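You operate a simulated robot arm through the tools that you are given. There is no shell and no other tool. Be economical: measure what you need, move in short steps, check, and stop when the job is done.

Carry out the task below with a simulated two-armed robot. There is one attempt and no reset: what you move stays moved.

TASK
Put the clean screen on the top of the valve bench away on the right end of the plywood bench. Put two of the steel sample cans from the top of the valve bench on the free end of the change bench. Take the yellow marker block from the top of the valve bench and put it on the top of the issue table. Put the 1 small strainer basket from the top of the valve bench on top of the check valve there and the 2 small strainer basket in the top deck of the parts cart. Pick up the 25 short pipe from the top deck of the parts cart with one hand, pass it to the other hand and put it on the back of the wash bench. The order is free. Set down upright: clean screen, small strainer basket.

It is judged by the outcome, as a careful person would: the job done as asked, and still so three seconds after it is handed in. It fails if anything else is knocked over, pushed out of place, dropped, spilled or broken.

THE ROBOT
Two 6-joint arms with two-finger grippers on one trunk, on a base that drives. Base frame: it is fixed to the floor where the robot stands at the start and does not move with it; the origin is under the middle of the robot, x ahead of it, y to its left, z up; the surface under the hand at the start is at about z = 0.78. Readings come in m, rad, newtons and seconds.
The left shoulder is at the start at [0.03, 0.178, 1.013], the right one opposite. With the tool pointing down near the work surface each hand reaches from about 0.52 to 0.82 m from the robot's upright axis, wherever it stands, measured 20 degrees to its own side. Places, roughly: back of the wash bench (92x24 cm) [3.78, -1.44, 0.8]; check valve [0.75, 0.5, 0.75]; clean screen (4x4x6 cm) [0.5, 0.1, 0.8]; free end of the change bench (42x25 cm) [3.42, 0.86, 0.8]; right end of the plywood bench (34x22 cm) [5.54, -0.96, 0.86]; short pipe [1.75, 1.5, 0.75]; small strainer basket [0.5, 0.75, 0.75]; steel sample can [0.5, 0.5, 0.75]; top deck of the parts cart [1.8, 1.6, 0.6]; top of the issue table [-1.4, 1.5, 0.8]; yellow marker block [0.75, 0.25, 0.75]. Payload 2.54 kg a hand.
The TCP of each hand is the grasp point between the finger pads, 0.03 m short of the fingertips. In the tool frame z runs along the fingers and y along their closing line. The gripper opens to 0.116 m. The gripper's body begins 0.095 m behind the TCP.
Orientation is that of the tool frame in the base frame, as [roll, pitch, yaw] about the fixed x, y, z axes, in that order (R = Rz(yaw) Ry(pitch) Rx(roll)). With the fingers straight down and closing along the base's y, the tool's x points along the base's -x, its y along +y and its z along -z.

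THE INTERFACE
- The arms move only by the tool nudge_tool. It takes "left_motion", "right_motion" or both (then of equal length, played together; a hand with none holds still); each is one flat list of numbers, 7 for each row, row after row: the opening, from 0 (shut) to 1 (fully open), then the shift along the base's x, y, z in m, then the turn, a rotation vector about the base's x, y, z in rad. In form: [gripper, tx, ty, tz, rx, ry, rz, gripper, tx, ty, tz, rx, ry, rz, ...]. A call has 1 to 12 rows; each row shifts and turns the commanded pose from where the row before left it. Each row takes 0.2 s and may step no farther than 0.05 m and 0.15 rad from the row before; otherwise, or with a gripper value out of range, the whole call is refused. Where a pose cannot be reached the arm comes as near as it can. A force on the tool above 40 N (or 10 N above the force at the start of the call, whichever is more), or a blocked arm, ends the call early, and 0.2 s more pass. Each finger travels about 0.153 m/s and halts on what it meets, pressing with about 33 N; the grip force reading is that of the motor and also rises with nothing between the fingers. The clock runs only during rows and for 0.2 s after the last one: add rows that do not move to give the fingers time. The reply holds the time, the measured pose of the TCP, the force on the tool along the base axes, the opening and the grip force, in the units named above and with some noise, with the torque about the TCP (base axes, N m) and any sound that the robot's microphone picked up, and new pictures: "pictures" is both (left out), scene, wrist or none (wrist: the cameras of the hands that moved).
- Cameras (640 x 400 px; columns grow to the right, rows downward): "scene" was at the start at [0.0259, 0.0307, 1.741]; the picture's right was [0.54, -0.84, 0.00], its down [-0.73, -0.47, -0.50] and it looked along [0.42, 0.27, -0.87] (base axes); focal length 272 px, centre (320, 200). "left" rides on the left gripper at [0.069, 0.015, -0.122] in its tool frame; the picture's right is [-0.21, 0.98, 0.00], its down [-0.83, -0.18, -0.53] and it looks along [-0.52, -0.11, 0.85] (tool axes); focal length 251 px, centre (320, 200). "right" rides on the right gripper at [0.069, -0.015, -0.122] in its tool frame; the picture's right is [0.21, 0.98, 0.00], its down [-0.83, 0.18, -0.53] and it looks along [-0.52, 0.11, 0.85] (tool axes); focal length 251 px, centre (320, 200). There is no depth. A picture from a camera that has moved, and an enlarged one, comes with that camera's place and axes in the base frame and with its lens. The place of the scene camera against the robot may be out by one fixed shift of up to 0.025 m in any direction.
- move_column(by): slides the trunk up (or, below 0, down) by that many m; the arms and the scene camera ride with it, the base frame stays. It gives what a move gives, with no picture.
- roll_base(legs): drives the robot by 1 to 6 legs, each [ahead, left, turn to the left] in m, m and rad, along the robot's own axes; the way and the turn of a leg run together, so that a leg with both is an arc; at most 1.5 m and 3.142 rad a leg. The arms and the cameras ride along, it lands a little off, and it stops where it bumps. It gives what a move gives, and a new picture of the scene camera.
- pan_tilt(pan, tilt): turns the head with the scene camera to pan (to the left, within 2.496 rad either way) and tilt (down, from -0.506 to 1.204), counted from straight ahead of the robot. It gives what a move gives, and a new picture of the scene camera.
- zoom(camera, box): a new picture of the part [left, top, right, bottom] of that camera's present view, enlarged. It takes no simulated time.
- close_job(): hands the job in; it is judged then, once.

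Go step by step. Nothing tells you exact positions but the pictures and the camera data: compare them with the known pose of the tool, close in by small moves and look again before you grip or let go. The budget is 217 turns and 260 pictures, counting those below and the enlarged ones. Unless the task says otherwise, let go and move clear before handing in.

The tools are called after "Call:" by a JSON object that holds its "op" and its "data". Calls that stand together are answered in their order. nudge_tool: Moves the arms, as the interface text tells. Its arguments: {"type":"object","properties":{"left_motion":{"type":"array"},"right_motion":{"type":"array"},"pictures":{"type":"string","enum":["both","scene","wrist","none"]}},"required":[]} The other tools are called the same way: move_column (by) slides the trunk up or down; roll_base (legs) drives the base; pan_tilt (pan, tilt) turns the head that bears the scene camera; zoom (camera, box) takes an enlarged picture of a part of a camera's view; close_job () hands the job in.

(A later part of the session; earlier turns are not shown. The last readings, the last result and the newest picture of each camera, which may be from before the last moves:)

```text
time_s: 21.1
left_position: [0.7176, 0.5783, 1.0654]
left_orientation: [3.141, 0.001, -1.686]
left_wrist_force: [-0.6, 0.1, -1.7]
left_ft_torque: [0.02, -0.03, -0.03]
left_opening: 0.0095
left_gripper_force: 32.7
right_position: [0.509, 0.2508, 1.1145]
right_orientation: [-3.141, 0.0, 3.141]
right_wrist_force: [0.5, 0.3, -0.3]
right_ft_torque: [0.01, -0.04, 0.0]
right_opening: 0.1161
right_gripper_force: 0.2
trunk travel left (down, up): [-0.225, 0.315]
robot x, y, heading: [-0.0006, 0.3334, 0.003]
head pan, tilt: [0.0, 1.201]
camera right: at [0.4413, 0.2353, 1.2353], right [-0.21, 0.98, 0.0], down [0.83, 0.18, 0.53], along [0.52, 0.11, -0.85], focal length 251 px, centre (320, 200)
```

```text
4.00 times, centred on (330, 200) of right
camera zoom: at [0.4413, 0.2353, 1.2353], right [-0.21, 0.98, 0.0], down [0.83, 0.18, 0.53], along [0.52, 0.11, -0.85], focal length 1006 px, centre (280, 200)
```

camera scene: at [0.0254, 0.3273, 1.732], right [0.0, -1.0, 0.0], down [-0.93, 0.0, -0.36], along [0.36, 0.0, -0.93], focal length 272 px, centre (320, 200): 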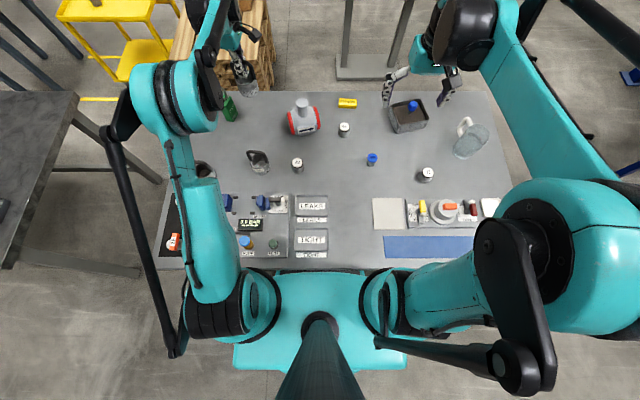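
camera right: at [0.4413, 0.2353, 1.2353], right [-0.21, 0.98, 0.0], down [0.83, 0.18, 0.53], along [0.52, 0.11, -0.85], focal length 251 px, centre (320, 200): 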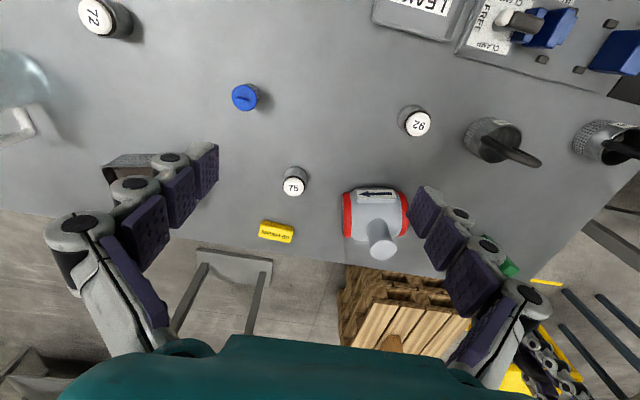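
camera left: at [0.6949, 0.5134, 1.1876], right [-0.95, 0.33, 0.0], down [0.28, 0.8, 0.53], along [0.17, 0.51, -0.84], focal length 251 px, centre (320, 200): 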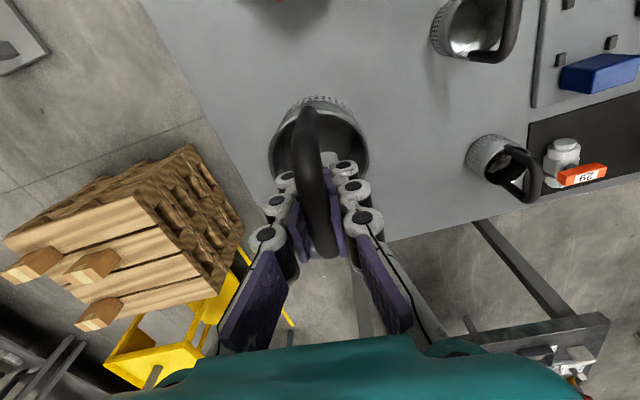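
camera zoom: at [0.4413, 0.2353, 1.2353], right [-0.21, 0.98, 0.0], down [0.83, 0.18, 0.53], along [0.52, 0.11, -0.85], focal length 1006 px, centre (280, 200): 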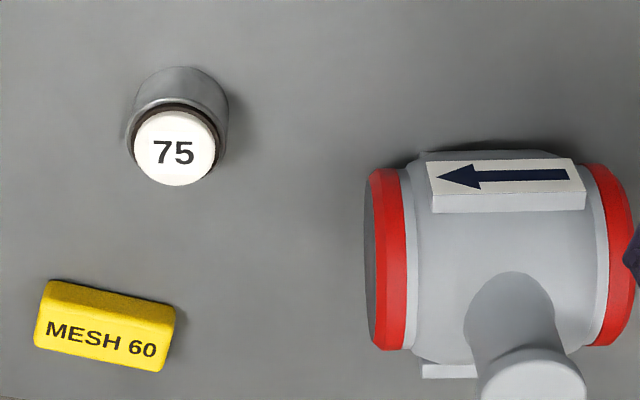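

Triangulation gives the stub top at about (0.709,0.399,0.92), 49 mm wide. I retreat the right hand and bring the basket over the stub.

Call:
{"op": "nudge_tool", "data": {"right_motion": [1, -0.01, -0.045, 0.015, 0, 0, 0, 1, -0.01, -0.045, 0.015, 0, 0, 0, 1, -0.01, -0.045, 0.015, 0, 0, 0, 1, -0.01, -0.045, 0.015, 0, 0, 0, 1, 0, 0, 0, 0, 0, 0, 1, 0, 0, 0, 0, 0, 0], "left_motion": [0, 0, 0, 0, 0, 0, 0, 0, -0.002, -0.036, 0, 0, 0, 0, 0, -0.002, -0.036, 0, 0, 0, 0, 0, -0.002, -0.036, 0, 0, 0, 0, 0, -0.002, -0.036, 0, 0, 0, 0, 0, -0.001, -0.036, 0, 0, 0, 0]}}

Call:
{"op": "zoom", "data": {"camera": "scene", "box": [220, 60, 380, 160]}}

Call:
{"op": "zoom", "data": {"camera": "right", "box": [330, 150, 530, 275]}}

```text
time_s: 22.5
left_position: [0.711, 0.3972, 1.0668]
left_orientation: [3.141, 0.001, -1.685]
left_wrist_force: [0.0, 0.1, -1.6]
left_ft_torque: [0.06, -0.03, 0.0]
left_opening: 0.0094
left_gripper_force: 33.0
right_position: [0.4721, 0.0694, 1.1739]
right_orientation: [3.141, 0.001, 3.141]
right_wrist_force: [-0.5, -0.2, 0.8]
right_ft_torque: [0.01, 0.0, -0.02]
right_opening: 0.116
right_gripper_force: 0.1
trunk travel left (down, up): [-0.225, 0.315]
robot x, y, heading: [-0.0009, 0.333, 0.002]
head pan, tilt: [0.0, 1.201]
camera scene: at [0.0261, 0.3254, 1.732], right [0.0, -1.0, 0.0], down [-0.93, 0.0, -0.36], along [0.36, 0.0, -0.93], focal length 272 px, centre (320, 200)
camera right: at [0.402, 0.053, 1.2951], right [-0.22, 0.98, 0.0], down [0.83, 0.18, 0.53], along [0.52, 0.12, -0.85], focal length 251 px, centre (320, 200)
camera left: at [0.6868, 0.3316, 1.1874], right [-0.95, 0.33, 0.0], down [0.28, 0.8, 0.54], along [0.17, 0.51, -0.84], focal length 251 px, centre (320, 200)
```

scene: 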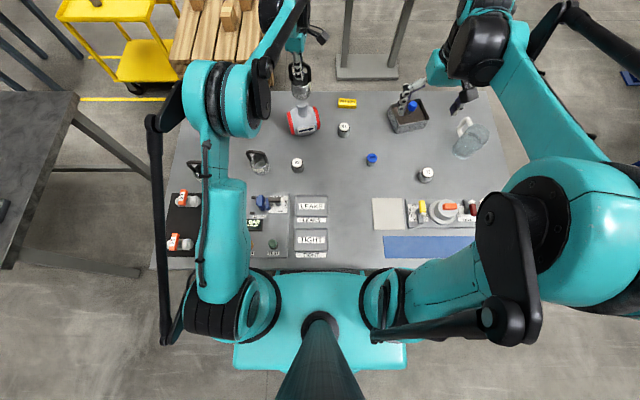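
right: 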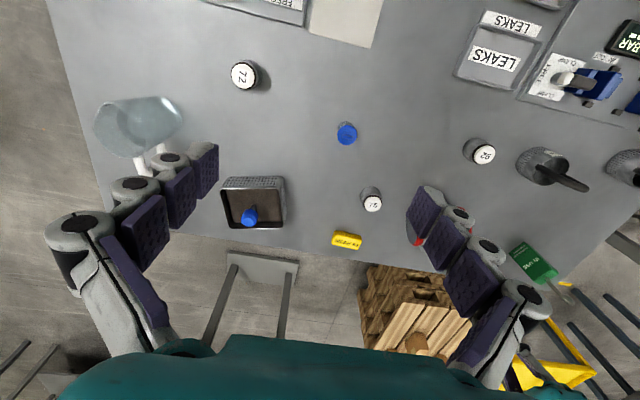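
left: 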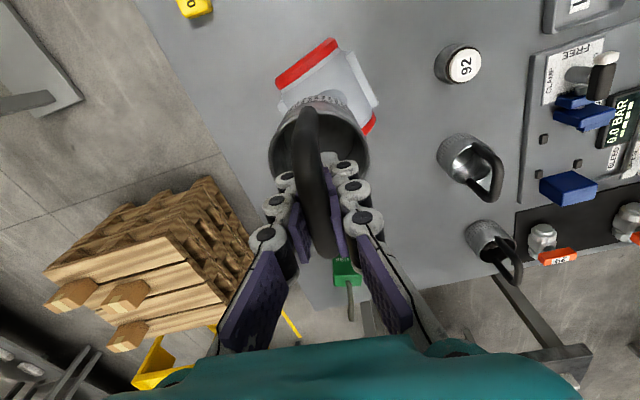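

```text
4.00 times, centred on (300, 110) of scene
camera zoom: at [0.0261, 0.3254, 1.732], right [0.0, -1.0, 0.0], down [-0.93, 0.0, -0.36], along [0.36, 0.0, -0.93], focal length 1086 px, centre (400, 560)
```

zoom: 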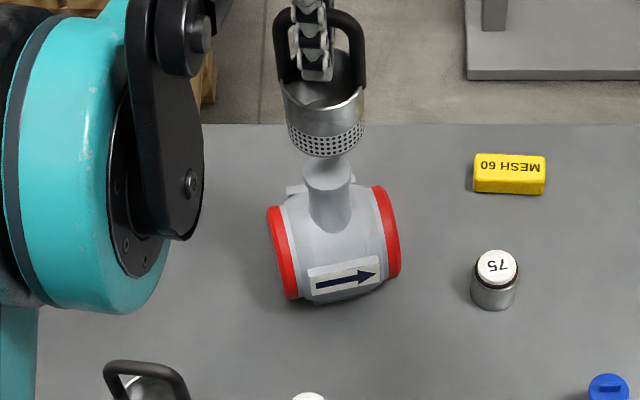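

```text
3.20 times, centred on (430, 212) of right
camera zoom: at [0.402, 0.053, 1.2951], right [-0.22, 0.98, 0.0], down [0.83, 0.18, 0.53], along [0.52, 0.12, -0.85], focal length 805 px, centre (-32, 160)
```

zoom: 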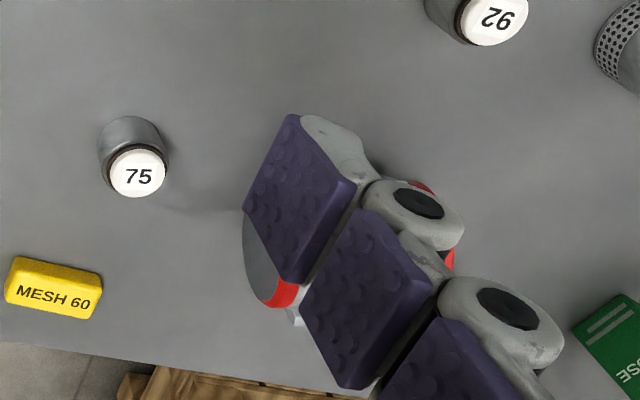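

Columns line up. I descend a few centimetres and look again.

Call:
{"op": "nudge_tool", "data": {"left_motion": [0, -0.001, 0, -0.02, 0, 0, 0, 0, 0, 0, -0.015, 0, 0, 0, 0, 0, 0, 0, 0, 0, 0], "pictures": "none"}}

Call:
{"op": "zoom", "data": {"camera": "scene", "box": [260, 65, 340, 115]}}

Call:
{"op": "zoom", "data": {"camera": "left", "box": [250, 30, 390, 130]}}

```text
time_s: 23.3
left_position: [0.7096, 0.3996, 1.0301]
left_orientation: [3.141, -0.001, -1.685]
left_wrist_force: [0.0, -0.2, -2.0]
left_ft_torque: [0.03, 0.0, 0.02]
left_opening: 0.0096
left_gripper_force: 32.9
right_position: [0.4712, 0.07, 1.1731]
right_orientation: [-3.14, 0.0, -3.141]
right_wrist_force: [-0.1, 0.5, -0.1]
right_ft_torque: [0.02, 0.0, 0.0]
right_opening: 0.116
right_gripper_force: 0.1
trunk travel left (down, up): [-0.225, 0.315]
robot x, y, heading: [0.0014, 0.3342, -0.002]
head pan, tilt: [0.0, 1.201]
```

```text
8.00 times, centred on (300, 90) of scene
camera zoom: at [0.0262, 0.3273, 1.732], right [0.0, -1.0, 0.0], down [-0.93, 0.0, -0.36], along [0.36, 0.0, -0.93], focal length 2172 px, centre (480, 1080)
```

zoom: 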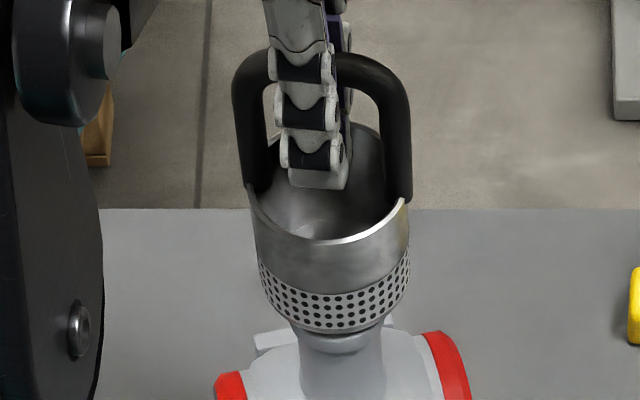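

```text
4.00 times, centred on (320, 80) of left
camera zoom: at [0.6863, 0.3338, 1.1525], right [-0.95, 0.33, 0.0], down [0.28, 0.8, 0.53], along [0.17, 0.51, -0.84], focal length 1006 px, centre (320, 680)
```

zoom: 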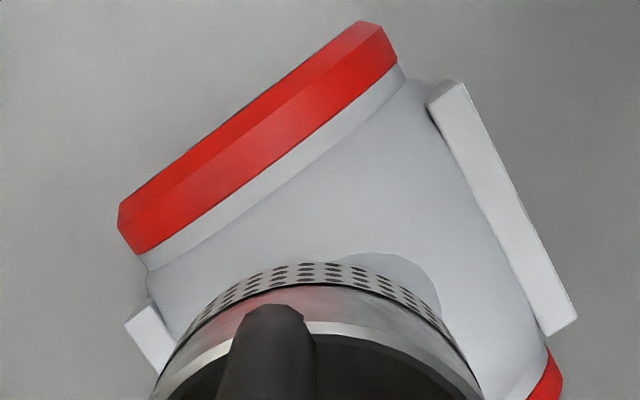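

Alignment looks good; about 2 cm remain. I descend in small steps watching the force.

Call:
{"op": "nudge_tool", "data": {"left_motion": [0, 0, -0.001, -0.008, 0, 0, 0, 0, 0, 0, -0.005, 0, 0, 0, 0, 0, 0, 0, 0, 0, 0], "pictures": "none"}}

Call:
{"op": "nudge_tool", "data": {"left_motion": [0, 0, 0, -0.004, 0, 0, 0, 0, 0, 0, 0, 0, 0, 0], "pictures": "none"}}

Call:
{"op": "zoom", "data": {"camera": "scene", "box": [260, 65, 340, 115]}}

```text
time_s: 24.1
left_position: [0.7066, 0.3985, 1.0198]
left_orientation: [-3.14, 0.003, -1.685]
left_wrist_force: [0.9, 1.1, 26.5]
left_ft_torque: [-0.02, 0.06, 0.04]
left_opening: 0.0092
left_gripper_force: 32.7
right_position: [0.4698, 0.0693, 1.175]
right_orientation: [3.14, 0.002, 3.14]
right_wrist_force: [0.3, -0.5, 0.0]
right_ft_torque: [0.04, -0.03, -0.03]
right_opening: 0.1159
right_gripper_force: 0.2
trunk travel left (down, up): [-0.225, 0.315]
robot x, y, heading: [-0.0007, 0.3328, 0.003]
head pan, tilt: [0.0, 1.201]
```

```text
time_s: 24.7
left_position: [0.7082, 0.3984, 1.0148]
left_orientation: [-3.14, 0.002, -1.687]
left_wrist_force: [0.0, 0.6, 27.1]
left_ft_torque: [-0.02, 0.01, -0.01]
left_opening: 0.0092
left_gripper_force: 33.2
right_position: [0.4686, 0.0705, 1.174]
right_orientation: [-3.141, 0.002, 3.14]
right_wrist_force: [-1.1, -0.1, 0.5]
right_ft_torque: [-0.03, -0.01, 0.02]
right_opening: 0.1159
right_gripper_force: 0.0
trunk travel left (down, up): [-0.225, 0.315]
robot x, y, heading: [-0.0056, 0.3355, 0.002]
head pan, tilt: [0.0, 1.201]
```

```text
8.00 times, centred on (300, 90) of scene
camera zoom: at [0.0227, 0.3274, 1.7321], right [0.0, -1.0, 0.0], down [-0.93, 0.0, -0.36], along [0.36, 0.0, -0.93], focal length 2172 px, centre (480, 1080)
```

zoom: 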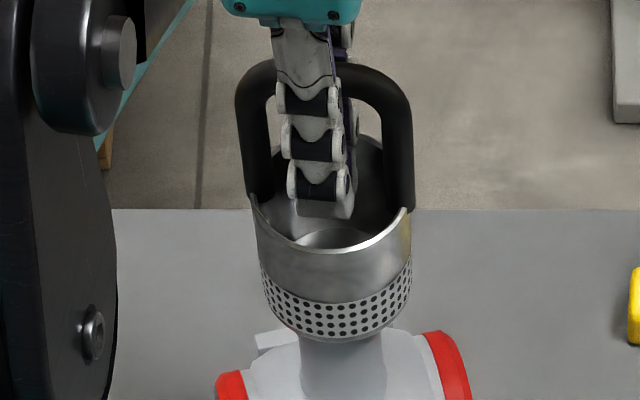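

Call:
{"op": "zoom", "data": {"camera": "scene", "box": [284, 90, 324, 115]}}

Call:
{"op": "zoom", "data": {"camera": "left", "box": [250, 30, 390, 130]}}

```text
16.00 times, centred on (304, 102) of scene
camera zoom: at [0.0227, 0.3274, 1.7321], right [0.0, -1.0, 0.0], down [-0.93, 0.0, -0.36], along [0.36, 0.0, -0.93], focal length 4344 px, centre (576, 1760)
```

zoom: 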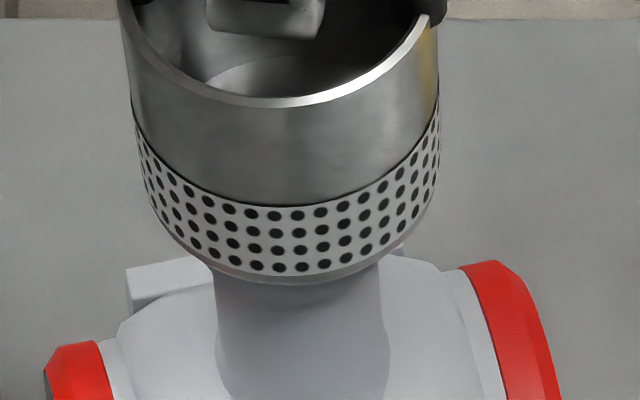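

```text
4.00 times, centred on (320, 80) of left
camera zoom: at [0.6841, 0.3324, 1.1372], right [-0.95, 0.33, 0.0], down [0.27, 0.8, 0.54], along [0.18, 0.51, -0.84], focal length 1006 px, centre (320, 680)
```

zoom: 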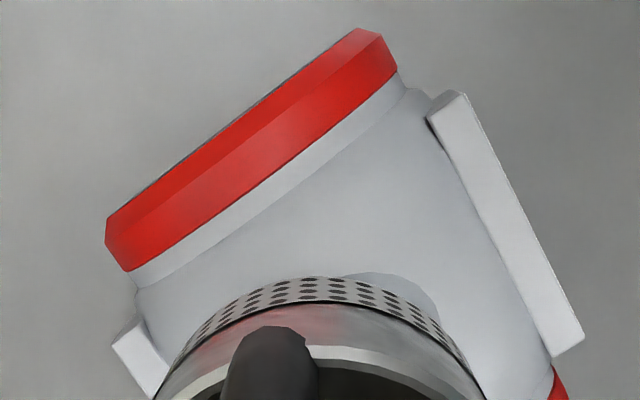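

It has touched down on the stub. To check fore-aft centring, I bring the right hand's camera round for a side view and relieve the pressing.

Call:
{"op": "nudge_tool", "data": {"right_motion": [1, 0.018, 0, -0.01, 0, 0, 0.13, 1, 0.018, 0, -0.01, 0, 0, 0.13, 1, 0.018, 0, -0.01, 0, 0, 0.13, 1, 0.018, 0, -0.01, 0, 0, 0.13, 1, 0.018, 0, -0.01, 0, 0, 0.13, 1, 0.018, 0, -0.01, 0, 0, 0.13, 1, 0.018, 0, -0.01, 0, 0, 0.13, 1, 0.018, 0, -0.01, 0, 0, 0.13, 1, 0.018, 0, -0.01, 0, 0, 0.13, 1, 0.018, 0, -0.01, 0, 0, 0.13, 1, 0.018, 0, -0.01, 0, 0, 0.13, 1, 0, 0, 0, 0, 0, 0.13], "left_motion": [0, 0, 0, 0.004, 0, 0, 0, 0, 0, 0, 0, 0, 0, 0, 0, 0, 0, 0, 0, 0, 0, 0, 0, 0, 0, 0, 0, 0, 0, 0, 0, 0, 0, 0, 0, 0, 0, 0, 0, 0, 0, 0, 0, 0, 0, 0, 0, 0, 0, 0, 0, 0, 0, 0, 0, 0, 0, 0, 0, 0, 0, 0, 0, 0, 0, 0, 0, 0, 0, 0, 0, 0, 0, 0, 0, 0, 0, 0, 0, 0, 0, 0, 0, 0], "pictures": "none"}}

Call:
{"op": "zoom", "data": {"camera": "right", "box": [160, 100, 480, 300]}}

```text
time_s: 27.3
left_position: [0.7092, 0.3988, 1.0181]
left_orientation: [3.141, 0.001, -1.687]
left_wrist_force: [0.1, 0.3, -1.4]
left_ft_torque: [-0.04, 0.02, -0.02]
left_opening: 0.009
left_gripper_force: 32.7
right_position: [0.6689, 0.07, 1.065]
right_orientation: [-3.141, 0.0, -1.579]
right_wrist_force: [-0.4, 0.2, -0.1]
right_ft_torque: [0.0, 0.0, 0.01]
right_opening: 0.1158
right_gripper_force: 0.0
trunk travel left (down, up): [-0.225, 0.315]
robot x, y, heading: [-0.0001, 0.3326, 0.004]
head pan, tilt: [0.0, 1.201]
```

```text
2.00 times, centred on (320, 200) of right
camera zoom: at [0.6837, 0.0002, 1.1855], right [-0.98, -0.21, 0.0], down [-0.17, 0.83, 0.53], along [-0.11, 0.52, -0.85], focal length 503 px, centre (320, 200)
```

zoom: 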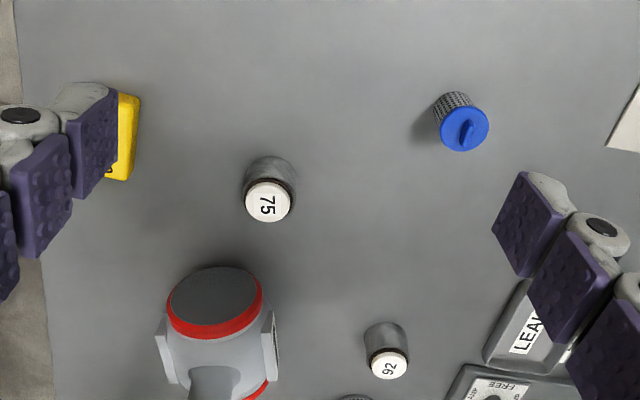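

Call:
{"op": "zoom", "data": {"camera": "right", "box": [200, 230, 360, 330]}}

```text
4.00 times, centred on (280, 280) of right
camera zoom: at [0.6837, 0.0002, 1.1855], right [-0.98, -0.21, 0.0], down [-0.17, 0.83, 0.53], along [-0.11, 0.52, -0.85], focal length 1006 px, centre (480, -120)
```

zoom: 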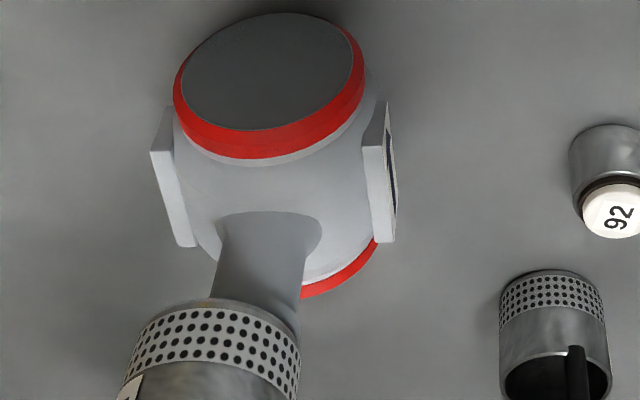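

The side view shows the basket about 1.4 cm too far out (+x) on the stub. I lift 1 cm, shift back 1.4 cm, and look at the label too.

Call:
{"op": "nudge_tool", "data": {"left_motion": [0, 0, 0, 0.012, 0, 0, 0, 0, -0.014, 0, 0, 0, 0, 0, 0, 0, 0, -0.005, 0, 0, 0, 0, 0, 0, 0, 0, 0, 0], "pictures": "none"}}

Call:
{"op": "zoom", "data": {"camera": "right", "box": [210, 260, 370, 360]}}

Call:
{"op": "zoom", "data": {"camera": "scene", "box": [284, 90, 324, 115]}}

```text
time_s: 28.3
left_position: [0.6961, 0.3966, 1.0246]
left_orientation: [-3.14, 0.001, -1.687]
left_wrist_force: [-0.9, -0.6, -1.8]
left_ft_torque: [-0.02, -0.01, -0.02]
left_opening: 0.0091
left_gripper_force: 33.4
right_position: [0.6697, 0.0689, 1.0649]
right_orientation: [-3.141, 0.0, -1.58]
right_wrist_force: [-0.4, -0.2, -0.2]
right_ft_torque: [0.01, 0.01, -0.04]
right_opening: 0.1162
right_gripper_force: 0.1
trunk travel left (down, up): [-0.225, 0.315]
robot x, y, heading: [-0.0019, 0.3312, 0.001]
head pan, tilt: [0.0, 1.201]
```

```text
4.00 times, centred on (290, 310) of right
camera zoom: at [0.6836, 0.0, 1.1855], right [-0.98, -0.2, 0.0], down [-0.17, 0.83, 0.53], along [-0.11, 0.52, -0.85], focal length 1006 px, centre (440, -240)
```

zoom: 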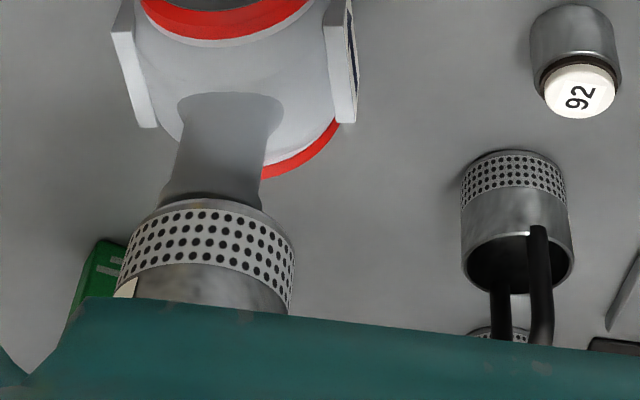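

```text
16.00 times, centred on (304, 102) of scene
camera zoom: at [0.0259, 0.3275, 1.732], right [0.0, -1.0, 0.0], down [-0.93, 0.0, -0.36], along [0.36, 0.0, -0.93], focal length 4344 px, centre (576, 1760)
```

zoom: 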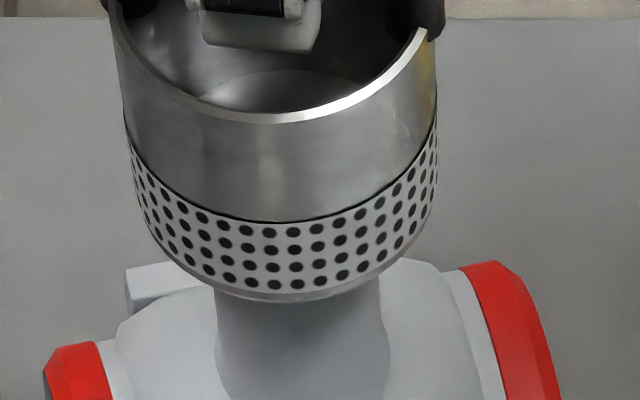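

Now well centred. I lower the last 7 mm to light contact.

Call:
{"op": "nudge_tool", "data": {"left_motion": [0, 0, -0.003, -0.004, 0, 0, 0, 0, 0, 0, -0.004, 0, 0, 0, 0, 0, 0, 0, 0, 0, 0], "pictures": "none"}}

Call:
{"op": "zoom", "data": {"camera": "scene", "box": [260, 65, 340, 115]}}

```text
time_s: 29.1
left_position: [0.6963, 0.3959, 1.0164]
left_orientation: [3.141, 0.001, -1.686]
left_wrist_force: [-0.2, 0.3, -0.6]
left_ft_torque: [0.02, -0.02, -0.02]
left_opening: 0.0092
left_gripper_force: 33.5
right_position: [0.6703, 0.0691, 1.0649]
right_orientation: [3.141, 0.0, -1.581]
right_wrist_force: [0.6, -0.9, 0.2]
right_ft_torque: [0.02, 0.01, -0.03]
right_opening: 0.116
right_gripper_force: 0.0
trunk travel left (down, up): [-0.225, 0.315]
robot x, y, heading: [0.0038, 0.3337, -0.001]
head pan, tilt: [0.0, 1.201]
```

```text
8.00 times, centred on (300, 90) of scene
camera zoom: at [0.0264, 0.3274, 1.732], right [0.0, -1.0, 0.0], down [-0.93, 0.0, -0.36], along [0.36, 0.0, -0.93], focal length 2172 px, centre (480, 1080)
```

zoom: 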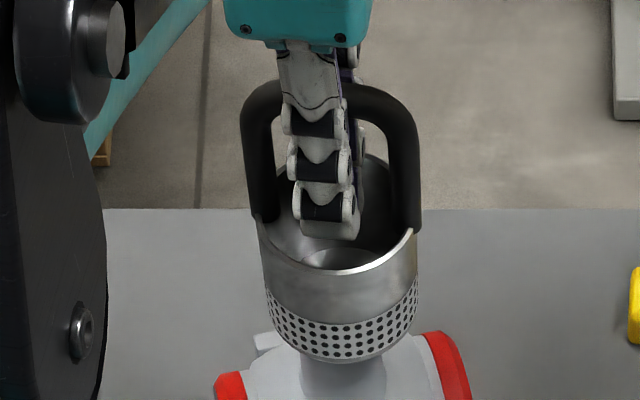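

Call:
{"op": "nudge_tool", "data": {"left_motion": [0, 0, 0, -0.002, 0, 0, 0, 0, 0, 0, 0, 0, 0, 0, 0.15, 0, 0, 0, 0, 0, 0, 0.3, 0, 0, 0, 0, 0, 0, 0.3, 0, 0, 0, 0, 0, 0, 0.3, 0, 0, 0, 0, 0, 0], "pictures": "none"}}

Call:
{"op": "zoom", "data": {"camera": "scene", "box": [260, 65, 340, 115]}}

```text
time_s: 30.5
left_position: [0.6949, 0.3946, 1.0152]
left_orientation: [3.142, 0.002, -1.686]
left_wrist_force: [0.4, 0.8, -0.5]
left_ft_torque: [-0.03, 0.02, 0.0]
left_opening: 0.0343
left_gripper_force: 0.1
right_position: [0.6691, 0.0704, 1.0636]
right_orientation: [-3.141, 0.001, -1.582]
right_wrist_force: [-0.7, 0.4, 0.5]
right_ft_torque: [0.04, 0.0, 0.01]
right_opening: 0.1159
right_gripper_force: 0.0
trunk travel left (down, up): [-0.225, 0.315]
robot x, y, heading: [0.0007, 0.3323, 0.004]
head pan, tilt: [0.0, 1.201]
```

```text
8.00 times, centred on (300, 90) of scene
camera zoom: at [0.0264, 0.3275, 1.732], right [0.0, -1.0, 0.0], down [-0.93, 0.0, -0.36], along [0.36, 0.0, -0.93], focal length 2172 px, centre (480, 1080)
```

zoom: 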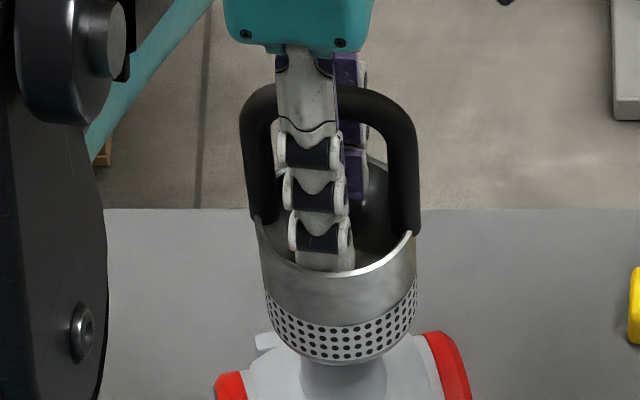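

It stands free. I raise the hand straight up.

Call:
{"op": "nudge_tool", "data": {"left_motion": [0.3, 0, 0, 0.03, 0, 0, 0, 0.3, 0, 0, 0.04, 0, 0, 0, 0.3, 0, 0, 0.045, 0, 0, 0, 0.3, 0, 0, 0.045, 0, 0, 0], "pictures": "none"}}

Call:
{"op": "zoom", "data": {"camera": "scene", "box": [240, 60, 400, 160]}}

```text
time_s: 31.5
left_position: [0.6963, 0.3937, 1.1751]
left_orientation: [3.142, 0.002, -1.686]
left_wrist_force: [0.3, -0.8, 0.8]
left_ft_torque: [0.01, -0.01, 0.03]
left_opening: 0.0349
left_gripper_force: 0.0
right_position: [0.669, 0.0704, 1.0649]
right_orientation: [3.141, 0.0, -1.581]
right_wrist_force: [-0.1, -0.7, 0.1]
right_ft_torque: [-0.01, -0.02, 0.03]
right_opening: 0.116
right_gripper_force: 0.1
trunk travel left (down, up): [-0.225, 0.315]
robot x, y, heading: [0.0031, 0.3308, -0.001]
head pan, tilt: [0.0, 1.201]
```

```text
4.00 times, centred on (320, 110) of scene
camera zoom: at [0.0256, 0.3274, 1.732], right [0.0, -1.0, 0.0], down [-0.93, 0.0, -0.36], along [0.36, 0.0, -0.93], focal length 1086 px, centre (320, 560)
```

zoom: 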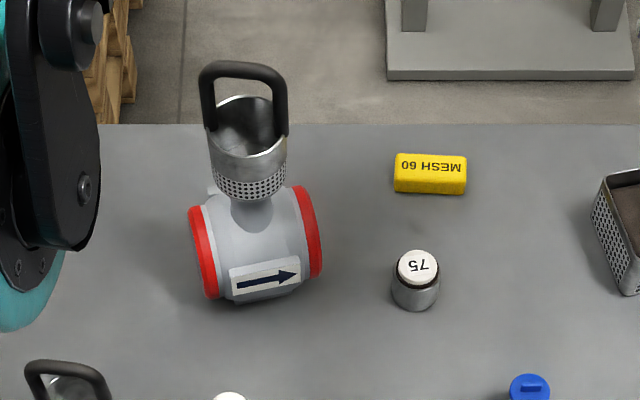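

Basket 1 sits well. Next, the yellow block at about (0.81,0.215) with the right hand; I move left hand aside and the right hand out toward it, testing reach.

Call:
{"op": "nudge_tool", "data": {"right_motion": [1, 0, 0.024, 0, 0, 0, 0, 1, 0.023, 0.024, -0.01, 0, 0, 0, 1, 0.023, 0.024, -0.015, 0, 0, 0, 1, 0.023, 0.024, -0.015, 0, 0, 0, 1, 0.023, 0.024, -0.015, 0, 0, 0, 1, 0.023, 0.024, -0.015, 0, 0, 0, 0.7, 0.023, 0, -0.015, 0, 0, 0, 0.7, 0, 0, 0, 0, 0, 0], "left_motion": [0.6, 0, 0.04, 0.01, 0, 0, 0, 0.6, 0, 0.04, 0.01, 0, 0, 0, 0.6, 0, 0.04, 0.01, 0, 0, 0, 0.6, 0, 0.04, 0, 0, 0, 0, 0.6, 0, 0.03, 0, 0, 0, 0, 0.6, 0, 0, 0, 0, 0, 0, 0.6, 0, 0, 0, 0, 0, 0, 0.6, 0, 0, 0, 0, 0, 0]}}

```text
time_s: 33.3
left_position: [0.6947, 0.5851, 1.205]
left_orientation: [3.141, 0.0, -1.685]
left_wrist_force: [-1.3, 0.2, -0.8]
left_ft_torque: [-0.02, -0.03, -0.02]
left_opening: 0.0697
left_gripper_force: 0.1
right_position: [0.8058, 0.2156, 0.9792]
right_orientation: [-3.136, 0.0, -1.584]
right_wrist_force: [-0.3, 0.0, 0.2]
right_ft_torque: [0.0, -0.04, 0.0]
right_opening: 0.0813
right_gripper_force: 0.0
trunk travel left (down, up): [-0.225, 0.315]
robot x, y, heading: [-0.0034, 0.3332, 0.0]
head pan, tilt: [0.0, 1.201]
camera scene: at [0.0247, 0.328, 1.7321], right [0.0, -1.0, 0.0], down [-0.93, 0.0, -0.36], along [0.36, 0.0, -0.93], focal length 272 px, centre (320, 200)
camera right: at [0.8192, 0.1451, 1.1013], right [-0.98, -0.21, 0.0], down [-0.18, 0.83, 0.53], along [-0.11, 0.52, -0.85], focal length 251 px, centre (320, 200)
camera left: at [0.6716, 0.5188, 1.3274], right [-0.95, 0.33, 0.0], down [0.28, 0.8, 0.53], along [0.17, 0.51, -0.84], focal length 251 px, centre (320, 200)
```

scene: 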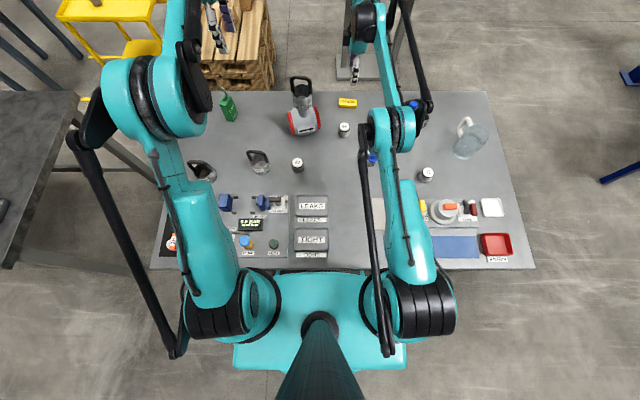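
right: 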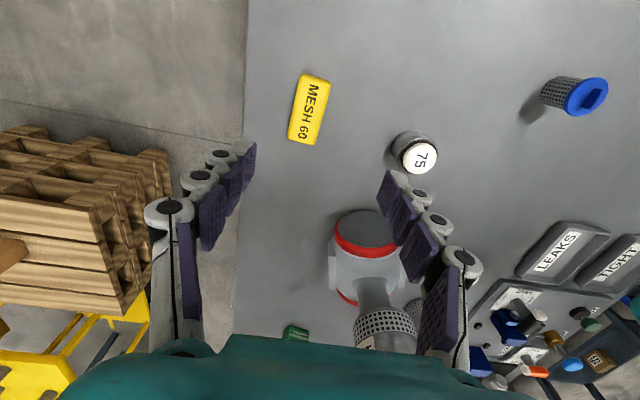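
left: 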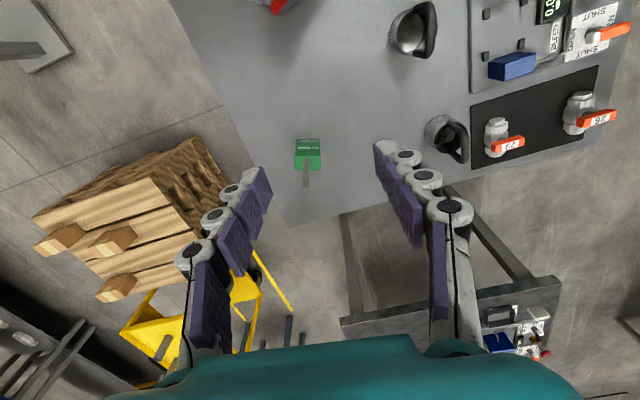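

Reach works. Block at about (0.816,0.213), axis ~85°. I align and descend to 0.84.

Call:
{"op": "nudge_tool", "data": {"right_motion": [0.6, 0.009, -0.002, -0.03, 0, 0, -0.07, 0.6, 0, 0, -0.045, 0, 0, 0, 0.6, 0, 0, -0.045, 0, 0, 0, 0.6, 0, 0, -0.015, 0, 0, 0, 0.6, 0, 0, 0, 0, 0, 0], "pictures": "wrist"}}

```text
time_s: 34.5
left_position: [0.6955, 0.5839, 1.2041]
left_orientation: [-3.14, 0.0, -1.685]
left_wrist_force: [0.7, 0.0, 0.5]
left_ft_torque: [0.0, 0.01, 0.03]
left_opening: 0.0693
left_gripper_force: 0.1
right_position: [0.7846, 0.2102, 0.8508]
right_orientation: [-3.14, -0.002, -1.651]
right_wrist_force: [0.7, 0.3, -0.2]
right_ft_torque: [0.03, -0.02, -0.04]
right_opening: 0.0697
right_gripper_force: 0.1
right hand out of reach, approached as far as the arm can: row 1, 2, 3, 4
trunk travel left (down, up): [-0.225, 0.315]
robot x, y, heading: [0.0017, 0.3316, 0.0]
head pan, tilt: [0.0, 1.201]
camera right: at [0.7933, 0.1392, 0.9728], right [-0.99, -0.14, 0.0], down [-0.12, 0.84, 0.53], along [-0.07, 0.53, -0.85], focal length 251 px, centre (320, 200)
```

right: 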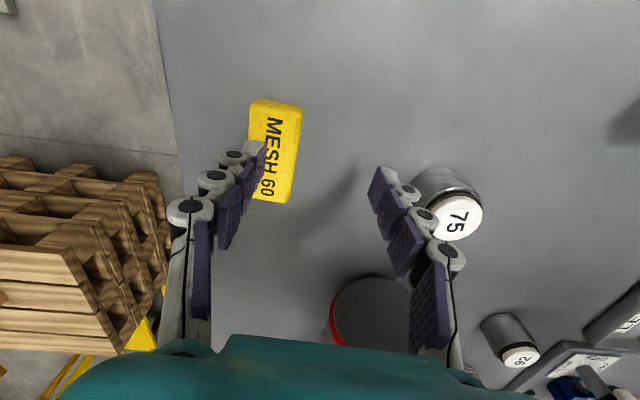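

The arm is at its limit at this height; it reached farther when higher relative to the shoulder. I raise the hand a bit and lower the trunk 0.12 m.

Call:
{"op": "nudge_tool", "data": {"right_motion": [0.8, 0.01, 0, 0.04, 0, 0, 0, 0.8, 0.01, 0, 0.045, 0, 0, 0, 0.8, 0.005, 0, 0.04, 0, 0, 0, 0.8, 0, 0, 0, 0, 0, 0], "pictures": "none"}}

Call:
{"op": "move_column", "data": {"by": -0.12}}

```text
time_s: 35.5
left_position: [0.6963, 0.5845, 1.2041]
left_orientation: [3.141, 0.003, -1.686]
left_wrist_force: [0.3, 0.1, 0.4]
left_ft_torque: [0.02, 0.02, -0.01]
left_opening: 0.0696
left_gripper_force: 0.0
right_position: [0.8073, 0.2107, 0.9771]
right_orientation: [-3.14, 0.0, -1.652]
right_wrist_force: [0.3, 0.8, 0.8]
right_ft_torque: [0.01, 0.04, -0.02]
right_opening: 0.0929
right_gripper_force: 0.0
trunk travel left (down, up): [-0.225, 0.315]
robot x, y, heading: [0.0012, 0.3319, 0.002]
head pan, tilt: [0.0, 1.201]
```

```text
time_s: 37.0
left_position: [0.6954, 0.5842, 1.0846]
left_orientation: [-3.141, 0.001, -1.686]
left_wrist_force: [1.3, -0.1, -0.5]
left_ft_torque: [-0.01, 0.01, 0.01]
left_opening: 0.0697
left_gripper_force: 0.0
right_position: [0.8061, 0.2092, 0.8566]
right_orientation: [-3.14, -0.001, -1.651]
right_wrist_force: [-0.2, -0.4, 0.3]
right_ft_torque: [0.01, -0.02, 0.0]
right_opening: 0.0926
right_gripper_force: 0.0
trunk travel left (down, up): [-0.105, 0.435]
robot x, y, heading: [-0.0019, 0.3357, -0.0]
head pan, tilt: [0.0, 1.201]
```

Call:
{"op": "pan_tilt", "data": {"pan": -0.35, "tilt": 0.95}}

Call:
{"op": "zoom", "data": {"camera": "right", "box": [160, 50, 480, 250]}}

```text
time_s: 37.9
left_position: [0.6963, 0.5844, 1.0852]
left_orientation: [-3.14, 0.002, -1.686]
left_wrist_force: [-0.2, 0.6, -0.5]
left_ft_torque: [-0.01, -0.01, 0.0]
left_opening: 0.0698
left_gripper_force: 0.1
right_position: [0.8068, 0.2091, 0.8577]
right_orientation: [-3.141, 0.001, -1.65]
right_wrist_force: [0.1, 0.2, 0.4]
right_ft_torque: [-0.02, -0.01, 0.0]
right_opening: 0.0929
right_gripper_force: 0.1
trunk travel left (down, up): [-0.105, 0.435]
robot x, y, heading: [0.0002, 0.3318, 0.005]
head pan, tilt: [-0.351, 0.949]
camera scene: at [0.0386, 0.3027, 1.6282], right [-0.34, -0.94, 0.0], down [-0.76, 0.28, -0.58], along [0.55, -0.2, -0.81], focal length 272 px, centre (320, 200)
```

scene: 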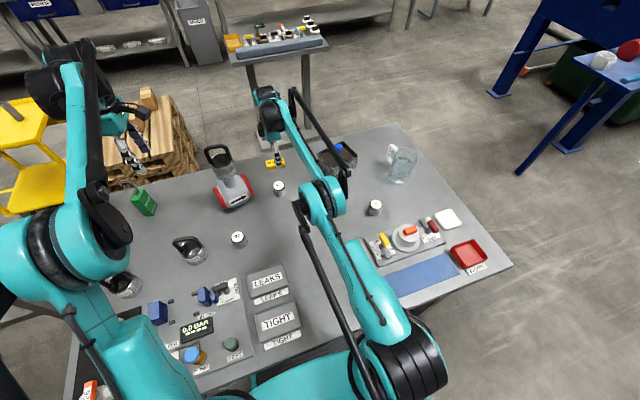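

```text
2.00 times, centred on (320, 150) of right
camera zoom: at [0.8156, 0.1389, 0.9781], right [-0.99, -0.14, 0.0], down [-0.12, 0.84, 0.53], along [-0.07, 0.53, -0.85], focal length 503 px, centre (320, 300)
```

zoom: 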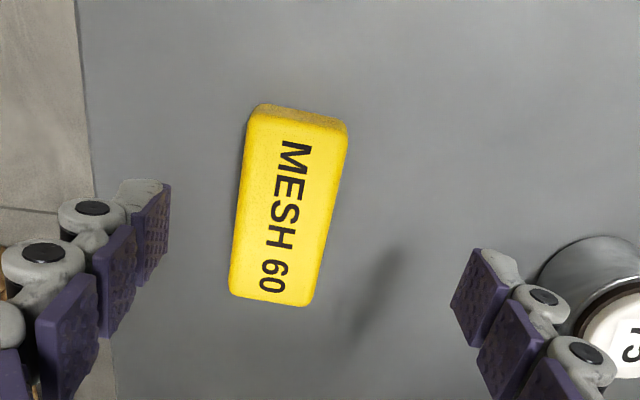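

Block at (0.8185,0.208). I lower the trunk 0.04 more (hand raised first), to keep reach while going down.

Call:
{"op": "nudge_tool", "data": {"right_motion": [0.8, 0.006, 0, 0.04, 0, 0, 0.02, 0.8, 0.004, 0, 0, 0, 0, 0], "pictures": "none"}}

Call:
{"op": "move_column", "data": {"by": -0.045}}

Call:
{"op": "nudge_tool", "data": {"right_motion": [0.8, 0.005, 0, -0.015, 0, 0, 0, 0.8, 0, 0, -0.01, 0, 0, 0, 0.8, 0, 0, 0, 0, 0, 0], "pictures": "wrist"}}

```text
time_s: 38.5
left_position: [0.6962, 0.5833, 1.0853]
left_orientation: [3.141, 0.001, -1.686]
left_wrist_force: [0.1, -0.2, 0.9]
left_ft_torque: [-0.01, 0.01, -0.01]
left_opening: 0.0695
left_gripper_force: 0.0
right_position: [0.8061, 0.2086, 0.8863]
right_orientation: [-3.136, 0.0, -1.63]
right_wrist_force: [-0.1, 0.9, 0.1]
right_ft_torque: [0.03, -0.01, 0.0]
right_opening: 0.0929
right_gripper_force: 0.0
right hand out of reach, approached as far as the arm can: row 1, 2
trunk travel left (down, up): [-0.105, 0.435]
robot x, y, heading: [0.001, 0.3334, -0.0]
head pan, tilt: [-0.351, 0.949]
```

```text
time_s: 39.3
left_position: [0.6956, 0.5846, 1.0405]
left_orientation: [-3.141, 0.001, -1.687]
left_wrist_force: [0.8, 0.3, 0.1]
left_ft_torque: [0.0, 0.03, 0.0]
left_opening: 0.0695
left_gripper_force: 0.1
right_position: [0.8061, 0.2086, 0.8415]
right_orientation: [-3.136, 0.001, -1.631]
right_wrist_force: [-0.2, -0.3, -0.9]
right_ft_torque: [-0.01, 0.0, 0.02]
right_opening: 0.0928
right_gripper_force: 0.1
trunk travel left (down, up): [-0.06, 0.48]
robot x, y, heading: [-0.0013, 0.334, -0.005]
head pan, tilt: [-0.351, 0.949]
```

```text
time_s: 40.1
left_position: [0.697, 0.5834, 1.0397]
left_orientation: [-3.141, 0.001, -1.687]
left_wrist_force: [0.4, 0.6, -0.2]
left_ft_torque: [-0.02, -0.01, -0.01]
left_opening: 0.0696
left_gripper_force: 0.1
right_position: [0.8082, 0.2083, 0.8158]
right_orientation: [-3.136, 0.0, -1.629]
right_wrist_force: [0.6, -0.1, -0.5]
right_ft_torque: [0.0, 0.03, -0.01]
right_opening: 0.0932
right_gripper_force: 0.1
right hand out of reach, approached as far as the arm can: row 1
trunk travel left (down, up): [-0.06, 0.48]
robot x, y, heading: [0.0009, 0.3317, 0.001]
head pan, tilt: [-0.351, 0.949]
camera right: at [0.8173, 0.1378, 0.9372], right [-0.99, -0.16, -0.01], down [-0.13, 0.83, 0.53], along [-0.08, 0.53, -0.85], focal length 251 px, centre (320, 200)
```

right: 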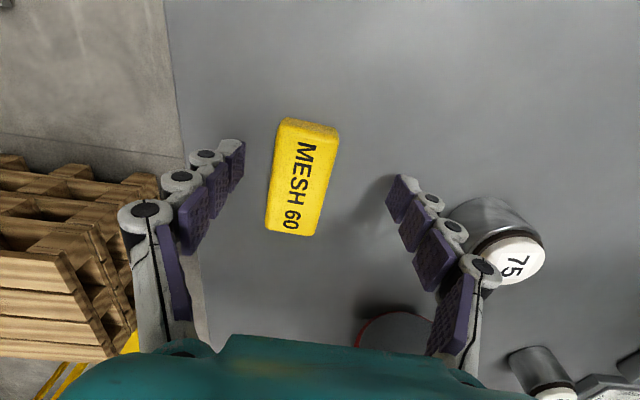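

The block lies between the fingers. I lower 3 mm and close slowly.

Call:
{"op": "nudge_tool", "data": {"right_motion": [0.8, 0, 0, -0.003, 0, 0, 0, 0.5, 0, 0, 0, 0, 0, 0, 0.35, 0, 0, 0, 0, 0, 0, 0.2, 0, 0, 0, 0, 0, 0, 0, 0, 0, 0, 0, 0, 0, 0, 0, 0, 0, 0, 0, 0, 0, 0, 0, 0, 0, 0, 0], "pictures": "wrist"}}

```text
time_s: 41.7
left_position: [0.6966, 0.5848, 1.0402]
left_orientation: [-3.141, 0.002, -1.685]
left_wrist_force: [0.2, 0.6, -0.6]
left_ft_torque: [-0.01, 0.02, -0.01]
left_opening: 0.0695
left_gripper_force: 0.0
right_position: [0.8072, 0.209, 0.8136]
right_orientation: [-3.137, 0.001, -1.63]
right_wrist_force: [0.5, 0.6, 0.4]
right_ft_torque: [-0.01, 0.03, -0.02]
right_opening: 0.0347
right_gripper_force: 32.5
trunk travel left (down, up): [-0.06, 0.48]
robot x, y, heading: [-0.0038, 0.3339, 0.006]
head pan, tilt: [-0.351, 0.949]
camera right: at [0.8173, 0.138, 0.9342], right [-0.99, -0.16, 0.0], down [-0.13, 0.83, 0.53], along [-0.08, 0.53, -0.85], focal length 251 px, centre (320, 200)
```

right: 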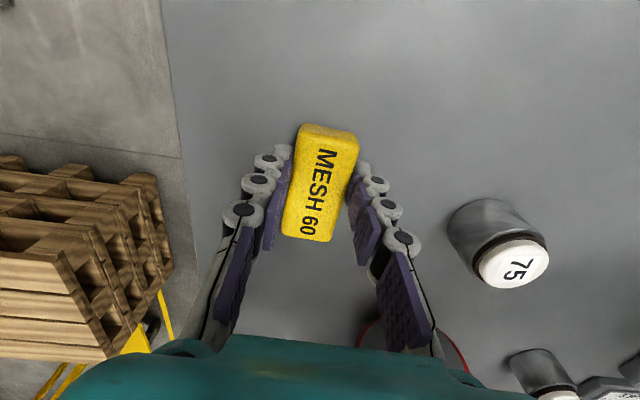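

Gripped at 35 mm. I lift, raise the trunk back, and draw the right hand in.

Call:
{"op": "nudge_tool", "data": {"right_motion": [0, 0, 0, 0.02, 0, 0, 0, 0, 0, 0, 0.04, 0, 0, 0, 0, -0.01, 0, 0.045, 0, 0, 0, 0, -0.03, -0.01, 0.03, 0, 0, 0, 0, -0.045, -0.015, 0, 0, 0, 0, 0, -0.045, -0.015, 0, 0, 0, 0, 0, -0.045, -0.015, 0, 0, 0, 0, 0, -0.045, -0.015, 0, 0, 0, 0, 0, -0.045, -0.015, 0, 0, 0, 0], "pictures": "none"}}

Call:
{"op": "move_column", "data": {"by": 0.165}}

Call:
{"op": "pan_tilt", "data": {"pan": 0.3, "tilt": 1.15}}

```text
time_s: 43.7
left_position: [0.6947, 0.5837, 1.0407]
left_orientation: [3.141, 0.001, -1.685]
left_wrist_force: [-0.1, -0.6, 0.0]
left_ft_torque: [-0.02, -0.01, 0.0]
left_opening: 0.0697
left_gripper_force: 0.1
right_position: [0.5354, 0.1231, 0.9484]
right_orientation: [-3.136, 0.002, -1.63]
right_wrist_force: [-0.1, -0.8, -0.9]
right_ft_torque: [0.0, -0.04, 0.01]
right_opening: 0.0347
right_gripper_force: 33.1
right hand out of reach, approached as far as the arm can: row 2
trunk travel left (down, up): [-0.06, 0.48]
robot x, y, heading: [-0.0011, 0.3337, 0.002]
head pan, tilt: [-0.351, 0.949]
```

```text
time_s: 45.6
left_position: [0.696, 0.5843, 1.2039]
left_orientation: [-3.141, 0.001, -1.687]
left_wrist_force: [1.0, -0.2, 0.0]
left_ft_torque: [0.03, 0.03, 0.01]
left_opening: 0.0696
left_gripper_force: 0.1
right_position: [0.536, 0.1237, 1.1124]
right_orientation: [-3.136, -0.001, -1.63]
right_wrist_force: [0.8, -0.4, -0.2]
right_ft_torque: [-0.01, 0.0, -0.02]
right_opening: 0.0345
right_gripper_force: 33.5
trunk travel left (down, up): [-0.225, 0.315]
robot x, y, heading: [-0.0003, 0.333, -0.0]
head pan, tilt: [-0.351, 0.949]
```

```text
time_s: 46.6
left_position: [0.6977, 0.5837, 1.2044]
left_orientation: [3.14, 0.003, -1.685]
left_wrist_force: [1.0, 0.0, 0.0]
left_ft_torque: [0.01, 0.01, 0.01]
left_opening: 0.0696
left_gripper_force: 0.0
right_position: [0.5361, 0.1235, 1.1129]
right_orientation: [-3.136, -0.001, -1.63]
right_wrist_force: [-0.5, 0.0, -0.3]
right_ft_torque: [-0.01, -0.01, 0.02]
right_opening: 0.0347
right_gripper_force: 33.0
trunk travel left (down, up): [-0.225, 0.315]
robot x, y, heading: [-0.0006, 0.3353, 0.004]
head pan, tilt: [0.3, 1.15]
camera scene: at [0.0273, 0.3451, 1.7349], right [0.3, -0.96, 0.0], down [-0.87, -0.27, -0.41], along [0.39, 0.12, -0.91], focal length 272 px, centre (320, 200)
```

scene: 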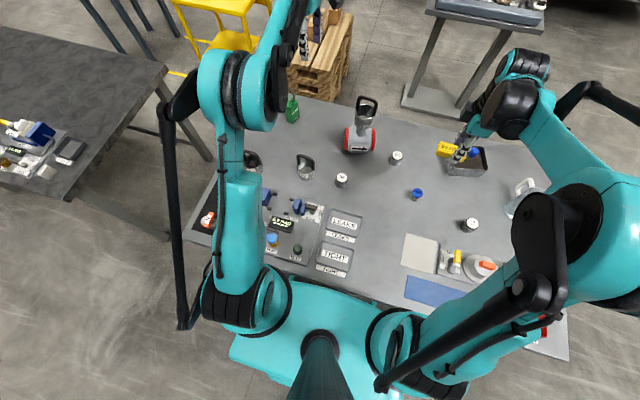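

Now the left hand goes over basket 2 at about (0.47,0.763).

Call:
{"op": "nudge_tool", "data": {"left_motion": [0.6, -0.038, 0.029, 0, 0, 0, 0.01, 0.6, -0.038, 0.029, 0, 0, 0, 0.01, 0.6, -0.038, 0.029, 0, 0, 0, 0.01, 0.6, -0.038, 0.029, 0, 0, 0, 0.01, 0.6, -0.038, 0.029, 0, 0, 0, 0.02, 0.6, -0.036, 0.031, 0, 0, 0, 0.02, 0.6, 0, 0, -0.045, 0, 0, 0, 0.6, 0, 0, -0.045, 0, 0, 0, 0.6, 0, 0, -0.045, 0, 0, 0, 0.45, 0, 0, -0.015, 0, 0, 0], "pictures": "wrist"}}

```text
time_s: 48.8
left_position: [0.4711, 0.76, 1.0533]
left_orientation: [-3.141, 0.001, -1.605]
left_wrist_force: [-0.7, -0.3, -0.1]
left_ft_torque: [0.0, 0.0, -0.01]
left_opening: 0.0519
left_gripper_force: 0.0
right_position: [0.5357, 0.1231, 1.1134]
right_orientation: [-3.136, -0.001, -1.632]
right_wrist_force: [1.0, -0.1, -0.2]
right_ft_torque: [0.01, 0.01, -0.02]
right_opening: 0.0347
right_gripper_force: 32.6
trunk travel left (down, up): [-0.225, 0.315]
robot x, y, heading: [-0.0001, 0.3341, -0.002]
head pan, tilt: [0.3, 1.15]
camera left: at [0.4524, 0.6925, 1.1764], right [-0.97, 0.25, 0.0], down [0.21, 0.82, 0.53], along [0.13, 0.52, -0.84], focal length 251 px, centre (320, 200)
```

left: 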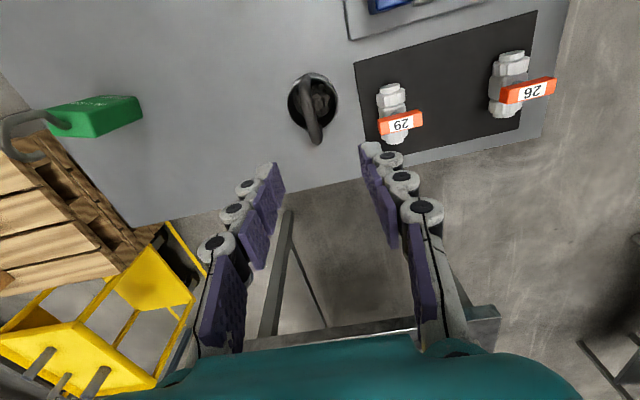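

Call:
{"op": "zoom", "data": {"camera": "left", "box": [265, 55, 361, 155]}}

```text
4.00 times, centred on (313, 105) of left
camera zoom: at [0.4524, 0.6925, 1.1764], right [-0.97, 0.25, 0.0], down [0.21, 0.82, 0.53], along [0.13, 0.52, -0.84], focal length 1006 px, centre (348, 580)
```

zoom: 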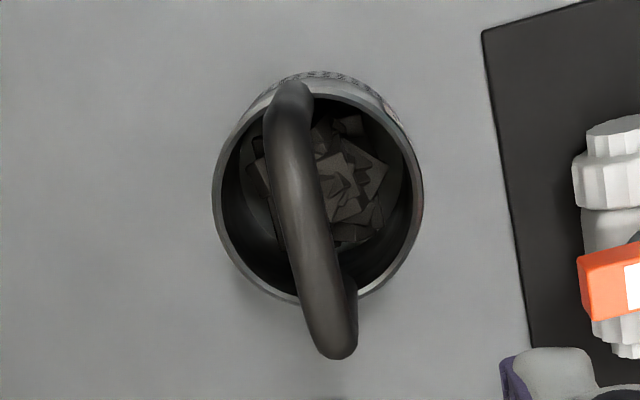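

Aligned within a degree or so; target (0.479,0.760). I descend and grip as with basket 1.

Call:
{"op": "nudge_tool", "data": {"left_motion": [0.45, 0.008, 0, -0.04, 0, 0, -0.02, 0.45, 0, 0, -0.045, 0, 0, 0, 0.45, 0, 0, -0.045, 0, 0, 0, 0.45, 0, 0, -0.03, 0, 0, 0, 0.45, 0, 0, -0.02, 0, 0, 0, 0.45, 0, 0, 0, 0, 0, 0], "pictures": "wrist"}}

```text
time_s: 50.2
left_position: [0.477, 0.7603, 0.8738]
left_orientation: [-3.141, 0.003, -1.627]
left_wrist_force: [-0.6, 0.0, -0.5]
left_ft_torque: [0.02, -0.03, -0.01]
left_opening: 0.052
left_gripper_force: 0.1
right_position: [0.5353, 0.1229, 1.1132]
right_orientation: [-3.137, 0.003, -1.631]
right_wrist_force: [0.2, 0.2, -0.7]
right_ft_torque: [-0.03, 0.04, 0.01]
right_opening: 0.0345
right_gripper_force: 32.2
trunk travel left (down, up): [-0.225, 0.315]
robot x, y, heading: [-0.0004, 0.3307, 0.0]
head pan, tilt: [0.3, 1.15]
camera left: at [0.4589, 0.6931, 0.9961], right [-0.96, 0.27, 0.0], down [0.23, 0.81, 0.53], along [0.14, 0.52, -0.84], focal length 251 px, centre (320, 200)
```

left: 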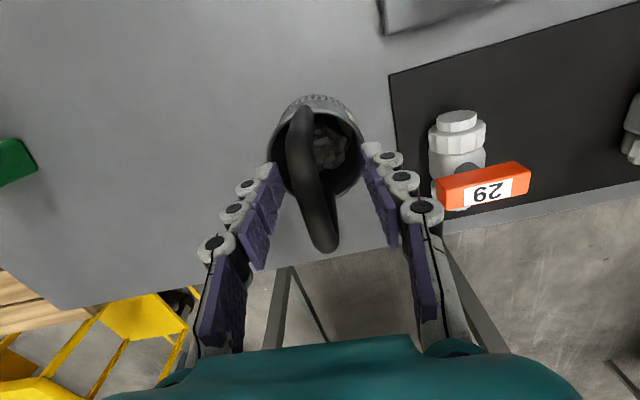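

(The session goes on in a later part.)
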